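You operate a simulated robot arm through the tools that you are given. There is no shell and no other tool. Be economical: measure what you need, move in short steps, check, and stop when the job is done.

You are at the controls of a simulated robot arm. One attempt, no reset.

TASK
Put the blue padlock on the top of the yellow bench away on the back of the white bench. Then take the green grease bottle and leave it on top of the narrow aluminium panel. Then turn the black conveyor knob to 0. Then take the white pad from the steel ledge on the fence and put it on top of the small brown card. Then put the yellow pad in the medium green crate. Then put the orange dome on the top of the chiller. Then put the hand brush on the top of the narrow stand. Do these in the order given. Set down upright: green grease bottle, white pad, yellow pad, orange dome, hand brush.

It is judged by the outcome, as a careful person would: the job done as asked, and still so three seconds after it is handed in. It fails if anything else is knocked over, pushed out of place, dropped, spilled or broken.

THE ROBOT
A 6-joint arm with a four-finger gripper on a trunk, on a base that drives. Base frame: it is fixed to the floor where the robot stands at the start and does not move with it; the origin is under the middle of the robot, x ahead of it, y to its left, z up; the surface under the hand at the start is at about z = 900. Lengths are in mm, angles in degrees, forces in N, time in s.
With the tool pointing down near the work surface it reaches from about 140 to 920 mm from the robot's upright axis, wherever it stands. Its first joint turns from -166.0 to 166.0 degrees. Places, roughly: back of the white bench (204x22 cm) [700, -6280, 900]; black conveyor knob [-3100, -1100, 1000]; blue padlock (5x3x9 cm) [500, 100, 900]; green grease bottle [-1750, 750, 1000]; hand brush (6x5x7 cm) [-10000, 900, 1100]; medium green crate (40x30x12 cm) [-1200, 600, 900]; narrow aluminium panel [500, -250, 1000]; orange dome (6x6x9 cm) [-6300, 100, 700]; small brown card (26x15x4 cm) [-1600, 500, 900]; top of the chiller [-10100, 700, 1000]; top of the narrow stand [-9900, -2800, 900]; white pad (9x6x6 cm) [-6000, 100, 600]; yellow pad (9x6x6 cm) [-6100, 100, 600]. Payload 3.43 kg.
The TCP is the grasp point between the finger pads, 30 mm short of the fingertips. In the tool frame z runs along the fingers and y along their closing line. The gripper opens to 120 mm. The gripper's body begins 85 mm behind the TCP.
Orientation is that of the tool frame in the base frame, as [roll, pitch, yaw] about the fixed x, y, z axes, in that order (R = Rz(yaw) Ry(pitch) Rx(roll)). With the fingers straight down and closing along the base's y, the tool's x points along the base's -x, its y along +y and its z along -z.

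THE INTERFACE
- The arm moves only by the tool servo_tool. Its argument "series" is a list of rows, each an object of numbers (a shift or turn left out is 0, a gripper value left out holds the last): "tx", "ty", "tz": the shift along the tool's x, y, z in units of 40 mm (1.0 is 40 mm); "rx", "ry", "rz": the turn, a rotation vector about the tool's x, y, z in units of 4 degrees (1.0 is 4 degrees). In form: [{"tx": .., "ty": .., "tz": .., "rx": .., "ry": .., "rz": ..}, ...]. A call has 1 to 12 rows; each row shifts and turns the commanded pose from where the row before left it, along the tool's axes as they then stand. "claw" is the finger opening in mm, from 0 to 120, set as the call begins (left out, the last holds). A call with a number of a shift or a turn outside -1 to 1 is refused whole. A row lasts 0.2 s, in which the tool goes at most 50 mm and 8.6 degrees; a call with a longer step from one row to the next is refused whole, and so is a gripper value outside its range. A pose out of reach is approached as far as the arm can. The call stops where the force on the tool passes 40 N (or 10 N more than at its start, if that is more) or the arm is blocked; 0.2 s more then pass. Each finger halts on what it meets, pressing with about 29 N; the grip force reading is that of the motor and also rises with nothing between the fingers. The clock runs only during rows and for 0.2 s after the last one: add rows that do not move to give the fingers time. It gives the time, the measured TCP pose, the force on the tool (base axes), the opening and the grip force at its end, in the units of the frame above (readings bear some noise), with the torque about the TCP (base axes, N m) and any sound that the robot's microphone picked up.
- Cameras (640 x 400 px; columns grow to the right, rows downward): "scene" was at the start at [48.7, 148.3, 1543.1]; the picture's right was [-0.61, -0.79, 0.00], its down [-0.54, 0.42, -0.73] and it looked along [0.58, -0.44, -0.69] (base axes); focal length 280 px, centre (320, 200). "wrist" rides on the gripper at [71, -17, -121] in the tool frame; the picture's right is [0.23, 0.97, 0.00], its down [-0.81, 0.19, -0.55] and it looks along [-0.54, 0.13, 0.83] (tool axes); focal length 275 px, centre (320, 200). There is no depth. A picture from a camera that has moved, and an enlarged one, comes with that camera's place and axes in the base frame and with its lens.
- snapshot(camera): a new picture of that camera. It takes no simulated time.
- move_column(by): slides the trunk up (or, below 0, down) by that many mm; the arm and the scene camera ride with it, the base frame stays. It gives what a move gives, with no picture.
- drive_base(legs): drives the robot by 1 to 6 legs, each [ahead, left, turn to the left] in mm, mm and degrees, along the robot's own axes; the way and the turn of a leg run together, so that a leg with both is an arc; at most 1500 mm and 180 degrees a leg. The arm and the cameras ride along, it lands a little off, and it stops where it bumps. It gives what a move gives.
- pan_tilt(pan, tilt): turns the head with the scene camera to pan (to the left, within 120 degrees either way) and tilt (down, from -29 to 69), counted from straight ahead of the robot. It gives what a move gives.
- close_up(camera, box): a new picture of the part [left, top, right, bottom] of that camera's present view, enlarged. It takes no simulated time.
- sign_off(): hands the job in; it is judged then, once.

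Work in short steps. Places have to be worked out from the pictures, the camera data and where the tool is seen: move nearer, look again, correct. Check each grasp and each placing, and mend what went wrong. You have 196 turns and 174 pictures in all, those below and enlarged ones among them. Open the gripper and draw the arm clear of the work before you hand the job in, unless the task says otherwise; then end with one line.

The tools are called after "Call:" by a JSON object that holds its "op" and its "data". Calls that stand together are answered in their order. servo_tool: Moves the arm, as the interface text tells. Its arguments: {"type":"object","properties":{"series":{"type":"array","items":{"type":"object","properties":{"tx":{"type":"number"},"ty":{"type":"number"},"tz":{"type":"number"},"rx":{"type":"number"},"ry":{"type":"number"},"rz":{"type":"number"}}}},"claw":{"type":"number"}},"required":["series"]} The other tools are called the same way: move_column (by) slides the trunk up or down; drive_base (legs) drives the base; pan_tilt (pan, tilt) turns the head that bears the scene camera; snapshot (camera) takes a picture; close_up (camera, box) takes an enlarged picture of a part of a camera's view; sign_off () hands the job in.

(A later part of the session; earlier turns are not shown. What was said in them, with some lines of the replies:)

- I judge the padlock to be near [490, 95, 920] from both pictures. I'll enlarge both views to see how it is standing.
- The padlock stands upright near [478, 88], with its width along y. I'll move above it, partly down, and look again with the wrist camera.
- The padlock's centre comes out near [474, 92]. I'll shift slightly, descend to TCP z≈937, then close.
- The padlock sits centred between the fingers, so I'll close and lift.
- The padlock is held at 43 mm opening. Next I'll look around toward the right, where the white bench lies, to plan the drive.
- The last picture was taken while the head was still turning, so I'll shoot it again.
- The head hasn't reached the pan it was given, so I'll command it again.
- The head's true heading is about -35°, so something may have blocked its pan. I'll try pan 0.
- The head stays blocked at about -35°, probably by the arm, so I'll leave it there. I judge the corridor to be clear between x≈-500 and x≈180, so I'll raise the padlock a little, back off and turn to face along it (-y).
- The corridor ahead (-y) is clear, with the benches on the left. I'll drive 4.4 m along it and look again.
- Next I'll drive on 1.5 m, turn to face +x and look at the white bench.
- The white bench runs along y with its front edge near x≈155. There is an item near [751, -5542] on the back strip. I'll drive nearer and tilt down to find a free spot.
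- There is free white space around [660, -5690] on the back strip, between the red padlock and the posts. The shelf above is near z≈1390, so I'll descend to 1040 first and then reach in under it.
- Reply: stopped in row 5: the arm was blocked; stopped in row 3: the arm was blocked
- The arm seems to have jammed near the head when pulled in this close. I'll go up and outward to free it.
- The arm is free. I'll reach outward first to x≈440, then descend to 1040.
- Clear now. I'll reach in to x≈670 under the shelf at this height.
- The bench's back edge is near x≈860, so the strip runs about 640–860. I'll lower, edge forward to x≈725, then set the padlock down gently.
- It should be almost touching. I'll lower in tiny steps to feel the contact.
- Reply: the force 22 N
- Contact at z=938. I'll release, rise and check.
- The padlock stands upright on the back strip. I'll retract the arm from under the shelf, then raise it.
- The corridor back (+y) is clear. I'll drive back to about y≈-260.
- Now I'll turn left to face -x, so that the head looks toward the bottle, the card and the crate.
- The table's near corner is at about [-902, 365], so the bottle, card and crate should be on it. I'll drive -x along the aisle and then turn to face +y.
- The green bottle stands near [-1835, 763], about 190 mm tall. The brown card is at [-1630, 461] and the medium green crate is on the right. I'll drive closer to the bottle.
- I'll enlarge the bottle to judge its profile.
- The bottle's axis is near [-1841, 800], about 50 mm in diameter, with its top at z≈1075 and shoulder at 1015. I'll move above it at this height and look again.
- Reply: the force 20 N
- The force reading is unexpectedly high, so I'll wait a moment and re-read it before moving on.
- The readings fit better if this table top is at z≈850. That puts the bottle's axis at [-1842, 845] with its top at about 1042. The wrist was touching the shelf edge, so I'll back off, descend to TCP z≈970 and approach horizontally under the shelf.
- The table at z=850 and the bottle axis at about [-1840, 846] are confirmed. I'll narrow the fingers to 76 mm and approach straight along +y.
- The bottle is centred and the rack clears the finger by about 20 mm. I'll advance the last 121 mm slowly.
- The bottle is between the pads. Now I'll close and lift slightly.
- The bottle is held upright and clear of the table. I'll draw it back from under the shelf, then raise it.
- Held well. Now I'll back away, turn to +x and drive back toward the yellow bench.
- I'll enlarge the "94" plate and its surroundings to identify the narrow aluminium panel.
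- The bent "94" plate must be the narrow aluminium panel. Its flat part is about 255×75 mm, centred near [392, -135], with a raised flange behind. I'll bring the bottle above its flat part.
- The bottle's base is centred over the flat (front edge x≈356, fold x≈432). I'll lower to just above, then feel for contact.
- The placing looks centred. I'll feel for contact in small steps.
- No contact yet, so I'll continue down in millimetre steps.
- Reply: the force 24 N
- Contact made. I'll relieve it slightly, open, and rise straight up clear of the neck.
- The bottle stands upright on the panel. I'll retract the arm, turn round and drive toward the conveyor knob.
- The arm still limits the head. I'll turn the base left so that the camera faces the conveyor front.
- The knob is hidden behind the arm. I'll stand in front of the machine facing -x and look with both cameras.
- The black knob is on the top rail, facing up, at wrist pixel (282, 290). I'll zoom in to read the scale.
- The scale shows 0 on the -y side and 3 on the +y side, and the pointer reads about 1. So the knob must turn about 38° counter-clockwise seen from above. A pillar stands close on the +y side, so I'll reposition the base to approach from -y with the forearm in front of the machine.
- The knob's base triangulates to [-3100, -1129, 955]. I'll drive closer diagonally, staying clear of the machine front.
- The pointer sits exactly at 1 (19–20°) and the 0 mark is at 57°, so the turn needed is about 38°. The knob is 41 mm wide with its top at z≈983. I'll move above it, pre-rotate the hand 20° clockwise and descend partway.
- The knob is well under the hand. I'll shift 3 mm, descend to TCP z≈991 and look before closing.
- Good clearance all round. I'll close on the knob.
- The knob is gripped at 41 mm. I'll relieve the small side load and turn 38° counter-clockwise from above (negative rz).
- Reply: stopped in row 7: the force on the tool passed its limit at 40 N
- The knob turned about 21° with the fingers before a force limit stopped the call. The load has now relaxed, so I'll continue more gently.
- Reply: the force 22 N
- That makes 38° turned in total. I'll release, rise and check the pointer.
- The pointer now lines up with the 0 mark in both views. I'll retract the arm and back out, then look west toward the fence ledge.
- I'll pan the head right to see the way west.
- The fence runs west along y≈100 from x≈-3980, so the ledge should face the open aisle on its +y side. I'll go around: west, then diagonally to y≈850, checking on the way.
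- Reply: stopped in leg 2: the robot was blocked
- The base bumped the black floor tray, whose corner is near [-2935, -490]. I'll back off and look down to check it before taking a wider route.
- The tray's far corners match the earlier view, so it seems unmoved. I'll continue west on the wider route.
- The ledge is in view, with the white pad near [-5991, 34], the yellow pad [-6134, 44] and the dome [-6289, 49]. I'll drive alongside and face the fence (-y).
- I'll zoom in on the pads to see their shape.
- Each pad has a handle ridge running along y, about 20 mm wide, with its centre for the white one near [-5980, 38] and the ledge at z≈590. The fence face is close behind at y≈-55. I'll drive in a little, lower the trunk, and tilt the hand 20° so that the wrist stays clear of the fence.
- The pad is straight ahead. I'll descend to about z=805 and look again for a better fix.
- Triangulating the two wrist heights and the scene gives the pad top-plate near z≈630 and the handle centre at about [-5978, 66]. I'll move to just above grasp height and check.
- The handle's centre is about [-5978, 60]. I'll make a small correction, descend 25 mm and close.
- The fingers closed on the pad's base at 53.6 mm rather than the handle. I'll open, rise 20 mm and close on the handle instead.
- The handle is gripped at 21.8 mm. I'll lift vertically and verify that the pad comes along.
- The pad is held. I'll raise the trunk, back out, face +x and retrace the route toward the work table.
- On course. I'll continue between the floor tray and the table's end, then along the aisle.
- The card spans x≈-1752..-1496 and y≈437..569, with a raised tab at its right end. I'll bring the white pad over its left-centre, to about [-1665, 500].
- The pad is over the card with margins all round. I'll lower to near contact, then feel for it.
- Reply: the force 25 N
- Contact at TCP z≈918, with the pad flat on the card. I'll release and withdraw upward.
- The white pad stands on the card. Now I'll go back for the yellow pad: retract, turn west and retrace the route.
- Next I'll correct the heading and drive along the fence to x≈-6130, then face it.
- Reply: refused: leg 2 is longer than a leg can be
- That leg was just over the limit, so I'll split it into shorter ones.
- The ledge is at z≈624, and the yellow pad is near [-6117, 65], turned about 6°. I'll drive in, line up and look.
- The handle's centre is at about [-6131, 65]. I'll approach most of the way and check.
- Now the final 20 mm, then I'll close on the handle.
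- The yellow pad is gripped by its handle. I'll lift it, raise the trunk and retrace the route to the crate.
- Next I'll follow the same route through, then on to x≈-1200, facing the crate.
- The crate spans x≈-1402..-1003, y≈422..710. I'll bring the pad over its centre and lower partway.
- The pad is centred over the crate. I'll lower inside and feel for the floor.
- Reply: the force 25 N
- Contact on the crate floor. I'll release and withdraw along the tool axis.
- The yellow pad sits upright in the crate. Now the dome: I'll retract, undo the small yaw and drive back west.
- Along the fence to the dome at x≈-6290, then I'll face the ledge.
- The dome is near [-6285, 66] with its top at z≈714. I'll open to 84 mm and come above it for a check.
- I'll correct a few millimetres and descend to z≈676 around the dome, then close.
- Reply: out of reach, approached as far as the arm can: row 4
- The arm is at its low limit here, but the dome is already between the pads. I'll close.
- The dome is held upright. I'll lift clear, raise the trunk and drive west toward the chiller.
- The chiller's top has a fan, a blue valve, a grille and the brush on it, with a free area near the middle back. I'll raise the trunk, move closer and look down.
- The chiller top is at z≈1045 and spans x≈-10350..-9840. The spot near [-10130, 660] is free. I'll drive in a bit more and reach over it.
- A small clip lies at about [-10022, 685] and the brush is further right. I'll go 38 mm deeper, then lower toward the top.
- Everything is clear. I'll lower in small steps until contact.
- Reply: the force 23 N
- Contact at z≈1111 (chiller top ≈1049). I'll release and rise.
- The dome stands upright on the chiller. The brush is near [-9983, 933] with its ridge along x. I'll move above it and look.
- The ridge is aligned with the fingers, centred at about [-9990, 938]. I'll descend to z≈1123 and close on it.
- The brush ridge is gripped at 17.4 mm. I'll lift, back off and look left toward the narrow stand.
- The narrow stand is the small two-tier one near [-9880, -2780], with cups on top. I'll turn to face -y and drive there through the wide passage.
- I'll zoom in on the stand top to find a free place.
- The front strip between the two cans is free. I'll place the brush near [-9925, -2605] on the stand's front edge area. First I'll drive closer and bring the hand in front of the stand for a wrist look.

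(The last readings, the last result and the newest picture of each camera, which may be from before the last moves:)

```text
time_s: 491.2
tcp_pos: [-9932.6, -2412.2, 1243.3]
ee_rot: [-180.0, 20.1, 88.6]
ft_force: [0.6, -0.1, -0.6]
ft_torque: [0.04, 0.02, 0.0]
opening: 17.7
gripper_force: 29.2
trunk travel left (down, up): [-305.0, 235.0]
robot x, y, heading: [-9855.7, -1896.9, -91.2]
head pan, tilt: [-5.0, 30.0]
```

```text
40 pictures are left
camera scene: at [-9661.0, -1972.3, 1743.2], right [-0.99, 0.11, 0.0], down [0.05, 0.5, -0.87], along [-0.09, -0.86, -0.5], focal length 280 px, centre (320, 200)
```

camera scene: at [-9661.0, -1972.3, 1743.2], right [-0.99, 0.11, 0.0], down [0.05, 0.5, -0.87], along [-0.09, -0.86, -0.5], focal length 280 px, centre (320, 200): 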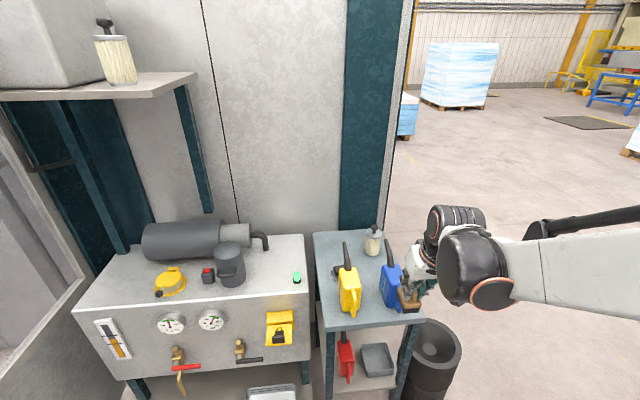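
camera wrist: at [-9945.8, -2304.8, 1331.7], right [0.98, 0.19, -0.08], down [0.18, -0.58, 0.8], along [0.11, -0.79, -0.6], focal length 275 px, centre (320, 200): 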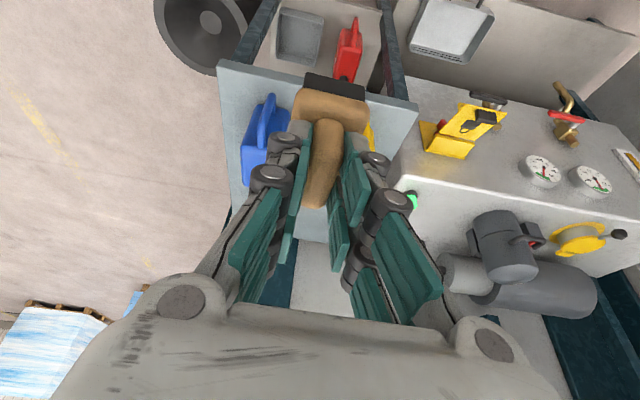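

Triangulation puts the stand top at z≈870 with its front edge at y≈-2575, and the gap between the cans centred at x≈-9937. I'll bring the brush over [-9937, -2620] and check.

Call:
{"op": "servo_tool", "data": {"series": [{"tx": -0.978, "tz": 0.356}, {"tx": -0.978, "tz": 0.356}, {"tx": -0.978, "tz": 0.356}, {"tx": -0.978, "tz": 0.356}, {"tx": -0.978, "tz": 0.356}, {"tz": 0.94, "tx": 0.342}, {"tz": 0.94, "tx": 0.342}]}}

Call:
{"op": "snapshot", "data": {"camera": "wrist"}}

Call:
{"op": "close_up", "data": {"camera": "scene", "box": [300, 200, 480, 340]}}

```text
time_s: 492.8
tcp_pos: [-9936.7, -2620.7, 1166.0]
ee_rot: [180.0, 20.0, 88.6]
ft_force: [0.0, -0.9, -1.8]
ft_torque: [-0.02, 0.0, -0.01]
opening: 17.7
gripper_force: 29.3
trunk travel left (down, up): [-305.0, 235.0]
robot x, y, heading: [-9854.6, -1894.5, -91.0]
head pan, tilt: [-5.0, 30.0]
```

```text
39 pictures are left
camera wrist: at [-9951.7, -2513.1, 1252.7], right [0.98, 0.19, -0.08], down [0.18, -0.58, 0.8], along [0.11, -0.79, -0.6], focal length 275 px, centre (320, 200)
```

wrist: 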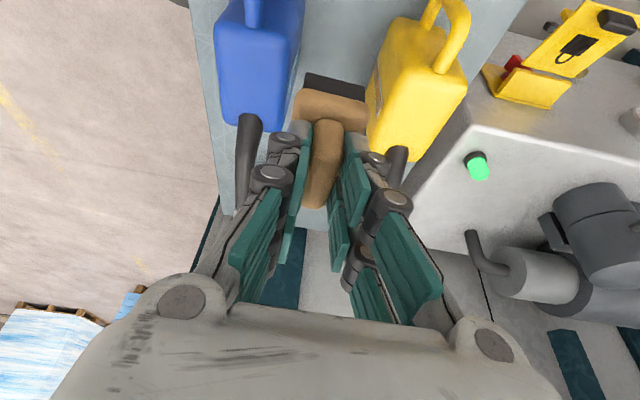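

```text
2.86 times, centred on (390, 270) of scene
camera zoom: at [-9661.6, -1973.4, 1743.2], right [-0.99, 0.11, 0.0], down [0.05, 0.5, -0.87], along [-0.09, -0.86, -0.5], focal length 801 px, centre (120, 0)
```

zoom: 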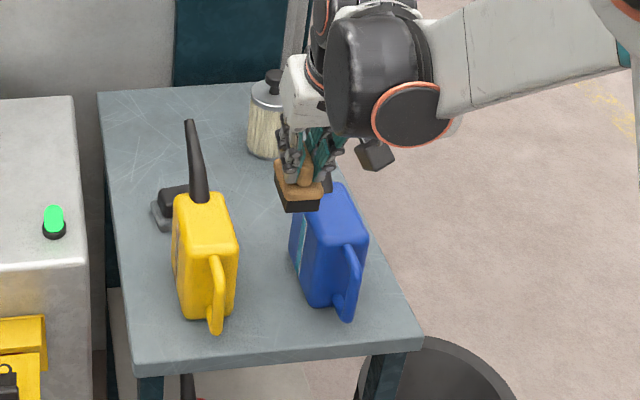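

The gap between the cans is centred at x≈-9926. I'll shift there, keep the brush just in front of the cans, and descend most of the way.

Call:
{"op": "servo_tool", "data": {"series": [{"ty": 0.27, "tx": 0.165, "tz": -0.06}, {"tz": 0.9, "tx": 0.327}, {"tz": 0.9, "tx": 0.327}, {"tz": 0.9, "tx": 0.327}, {"tz": 0.9, "tx": 0.327}]}}

Call:
{"op": "snapshot", "data": {"camera": "wrist"}}

Call:
{"op": "close_up", "data": {"camera": "scene", "box": [300, 200, 480, 340]}}

```text
time_s: 494.0
tcp_pos: [-9927.1, -2613.9, 1011.7]
ee_rot: [-179.9, 20.0, 88.5]
ft_force: [0.2, -0.1, -0.5]
ft_torque: [0.04, 0.02, 0.02]
opening: 17.7
gripper_force: 28.6
trunk travel left (down, up): [-305.0, 235.0]
robot x, y, heading: [-9854.5, -1895.5, -91.3]
head pan, tilt: [-5.0, 30.0]
```

```text
37 pictures are left
camera wrist: at [-9941.0, -2506.1, 1100.4], right [0.98, 0.19, -0.08], down [0.18, -0.58, 0.8], along [0.11, -0.79, -0.6], focal length 275 px, centre (320, 200)
```

wrist: 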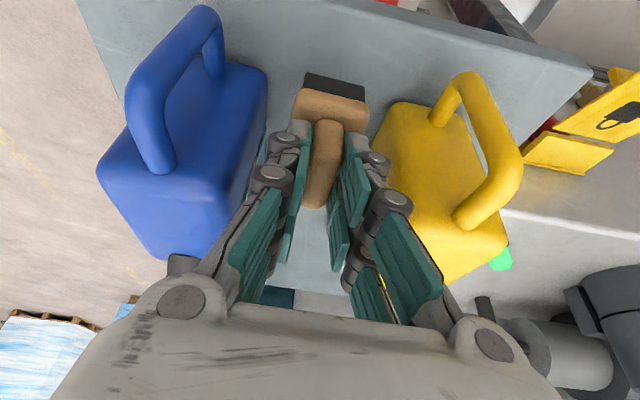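

```text
2.86 times, centred on (390, 270) of scene
camera zoom: at [-9661.6, -1973.4, 1743.2], right [-0.99, 0.11, 0.0], down [0.05, 0.5, -0.87], along [-0.09, -0.86, -0.5], focal length 801 px, centre (120, 0)
```

zoom: 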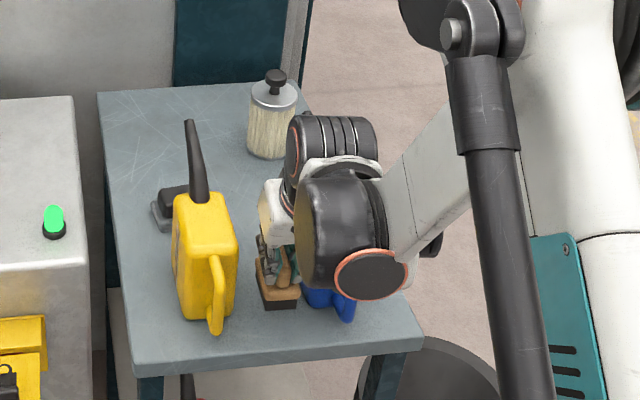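

Clear of both cans. I'll lower to near contact, then in small steps.

Call:
{"op": "servo_tool", "data": {"series": [{"tz": 0.8, "tx": 0.291}, {"tz": 0.4, "tx": 0.145}, {"tz": 0.1, "tx": 0.036}, {"tz": 0.07, "tx": 0.025}, {"tz": 0.07, "tx": 0.025}, {"tz": 0.07, "tx": 0.025}, {"tz": 0.07, "tx": 0.025}]}}

Call:
{"op": "close_up", "data": {"camera": "scene", "box": [300, 200, 480, 340]}}

```text
time_s: 494.6
tcp_pos: [-9926.8, -2613.2, 968.7]
ee_rot: [-179.7, 20.4, 88.6]
ft_force: [1.3, 5.8, 14.0]
ft_torque: [0.67, -0.06, 0.04]
opening: 17.9
gripper_force: 29.1
trunk travel left (down, up): [-305.0, 235.0]
robot x, y, heading: [-9855.6, -1895.8, -91.2]
head pan, tilt: [-5.0, 30.0]
stopped in row 2: the force on the tool passed its limit at 50 N (the readings are from after the stop); the commanded pose is now the measured one
```

```text
2.86 times, centred on (390, 270) of scene
camera zoom: at [-9661.2, -1971.2, 1743.5], right [-0.99, 0.11, 0.0], down [0.05, 0.5, -0.87], along [-0.09, -0.86, -0.5], focal length 801 px, centre (120, 0)
```

zoom: 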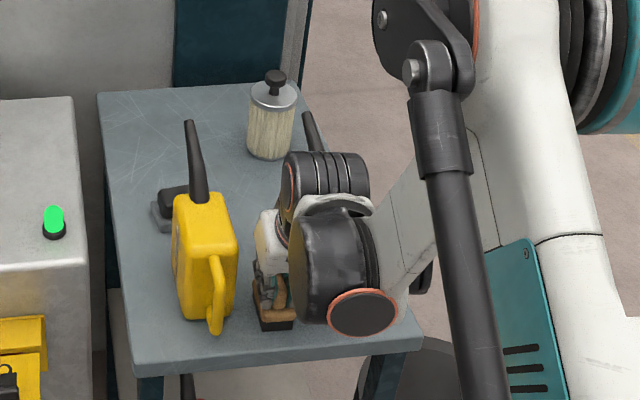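

Firm contact came a little higher than expected: it implies a stand top at z≈893. I'll check the brush with the wrist camera before releasing.

Call:
{"op": "close_up", "data": {"camera": "wrist", "box": [220, 20, 440, 240]}}

Call:
{"op": "close_up", "data": {"camera": "scene", "box": [350, 270, 420, 330]}}

```text
1.82 times, centred on (330, 130) of wrist
camera zoom: at [-9940.7, -2505.3, 1057.0], right [0.98, 0.19, -0.08], down [0.18, -0.57, 0.8], along [0.11, -0.8, -0.59], focal length 500 px, centre (302, 327)
```

zoom: 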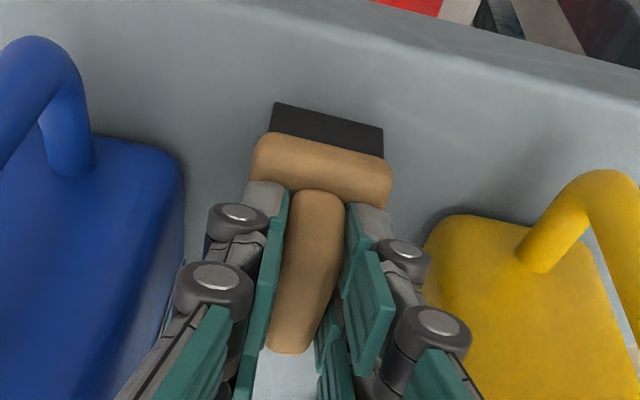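

```text
6.67 times, centred on (385, 300) of scene
camera zoom: at [-9661.2, -1971.2, 1743.5], right [-0.99, 0.11, 0.0], down [0.05, 0.5, -0.87], along [-0.09, -0.86, -0.5], focal length 1869 px, centre (-113, -467)
```

zoom: 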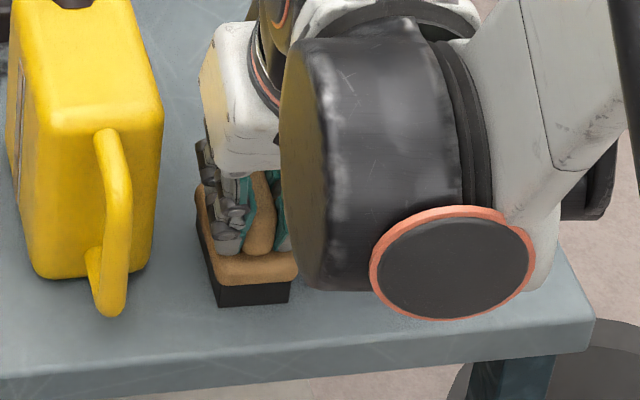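

It looks to be resting on the stand. I'll confirm with a tiny downward step.

Call:
{"op": "servo_tool", "data": {"series": [{}, {"tz": 0.025, "tx": 0.009}, {}]}}

```text
time_s: 495.4
tcp_pos: [-9926.4, -2613.6, 968.4]
ee_rot: [-180.0, 20.6, 88.5]
ft_force: [-2.3, 1.4, 37.3]
ft_torque: [0.72, 0.08, 0.03]
opening: 17.5
gripper_force: 28.8
trunk travel left (down, up): [-305.0, 235.0]
robot x, y, heading: [-9853.9, -1898.5, -91.3]
head pan, tilt: [-5.0, 30.0]
```

Solid contact. I'll ease up 2 mm, restore the tilt, and open.

Call:
{"op": "servo_tool", "data": {"series": [{"tz": -0.045, "tx": -0.016, "ry": 0.1}, {}]}}

Call:
{"op": "servo_tool", "data": {"series": [{}, {}, {"tz": -0.3, "tx": -0.11}, {"tz": -0.85, "tx": -0.31}, {"tz": -0.94, "tx": -0.342}, {"tz": -0.94, "tx": -0.342}, {"tz": -0.94, "tx": -0.342}], "claw": 36}}

Call:
{"op": "snapshot", "data": {"camera": "wrist"}}

Call:
{"op": "close_up", "data": {"camera": "scene", "box": [300, 200, 480, 340]}}

```text
time_s: 496.0
tcp_pos: [-9927.1, -2614.0, 969.3]
ee_rot: [179.9, 20.0, 88.7]
ft_force: [-3.5, 0.1, 15.1]
ft_torque: [-0.5, 0.21, -0.12]
opening: 17.7
gripper_force: 28.7
trunk travel left (down, up): [-305.0, 235.0]
robot x, y, heading: [-9851.7, -1896.4, -91.4]
head pan, tilt: [-5.0, 30.0]
```

```text
time_s: 497.6
tcp_pos: [-9925.9, -2613.2, 1139.0]
ee_rot: [179.9, 20.0, 88.7]
ft_force: [0.5, 0.8, 1.4]
ft_torque: [-0.02, -0.02, 0.02]
opening: 36.3
gripper_force: 0.2
trunk travel left (down, up): [-305.0, 235.0]
robot x, y, heading: [-9853.6, -1895.6, -91.1]
head pan, tilt: [-5.0, 30.0]
```

```text
32 pictures are left
camera wrist: at [-9939.9, -2505.8, 1227.8], right [0.98, 0.19, -0.08], down [0.18, -0.58, 0.8], along [0.11, -0.79, -0.6], focal length 275 px, centre (320, 200)
```

wrist: 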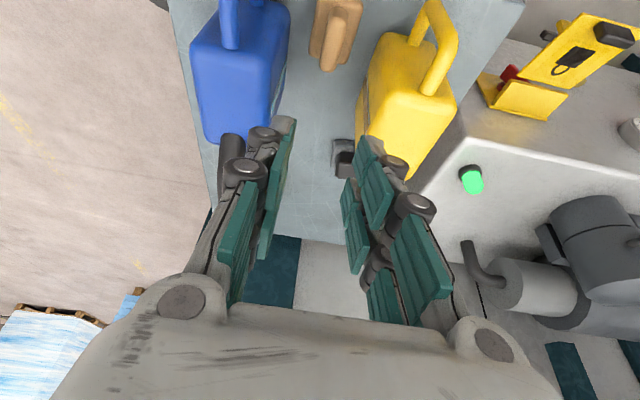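

```text
2.86 times, centred on (390, 270) of scene
camera zoom: at [-9661.3, -1971.6, 1743.3], right [-0.99, 0.11, 0.0], down [0.05, 0.5, -0.87], along [-0.09, -0.86, -0.5], focal length 801 px, centre (120, 0)
```

zoom: 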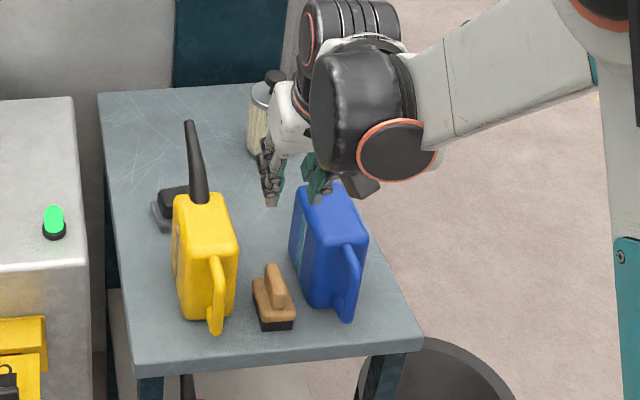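

The brush stands upright between the cans, and nothing was disturbed. I'll draw the arm back and open the gripper before handing in.

Call:
{"op": "servo_tool", "data": {"series": [{"tz": -0.9, "tx": -0.33}, {"tz": -0.9, "tx": -0.33}, {"tx": 0.9, "tz": -0.33}, {"tx": 0.9, "tz": -0.33}, {"tx": 0.9, "tz": -0.33}, {"tx": 0.9, "tz": -0.33}], "claw": 60}}

Call:
{"op": "drive_base", "data": {"legs": [[-200, 0, 0]]}}

Call:
{"op": "snapshot", "data": {"camera": "scene"}}

```text
time_s: 499.0
tcp_pos: [-9923.2, -2460.3, 1214.3]
ee_rot: [180.0, 20.0, 88.6]
ft_force: [-0.4, 0.4, 0.2]
ft_torque: [0.0, 0.01, 0.0]
opening: 59.9
gripper_force: 0.0
trunk travel left (down, up): [-305.0, 235.0]
robot x, y, heading: [-9856.3, -1896.2, -91.0]
head pan, tilt: [-5.0, 30.0]
```

```text
time_s: 500.6
tcp_pos: [-9918.4, -2261.4, 1214.8]
ee_rot: [180.0, 20.0, 88.6]
ft_force: [0.0, 1.0, -0.4]
ft_torque: [-0.03, -0.02, 0.0]
opening: 60.1
gripper_force: 0.1
trunk travel left (down, up): [-305.0, 235.0]
robot x, y, heading: [-9851.6, -1701.1, -91.3]
head pan, tilt: [-5.0, 30.0]
```

```text
30 pictures are left
camera scene: at [-9657.3, -1772.8, 1743.4], right [-0.99, 0.11, 0.0], down [0.05, 0.5, -0.87], along [-0.09, -0.86, -0.5], focal length 280 px, centre (320, 200)
```

scene: 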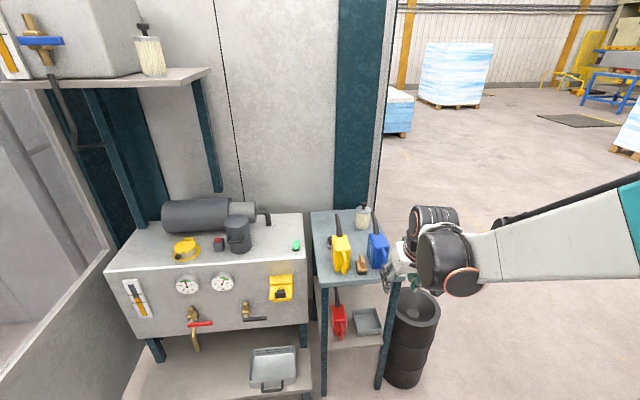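

All seven steps are done, and the arm is clear with the gripper open, so I'm handing the job in.

Call:
{"op": "sign_off", "data": {}}

```text
The job is handed in.
```

All seven steps were done in order and the job is handed in. Along the way the base bumped the black floor tray and the wrist touched the shelf above the bottle; from the pictures neither looked disturbed, but I did not go back to check.
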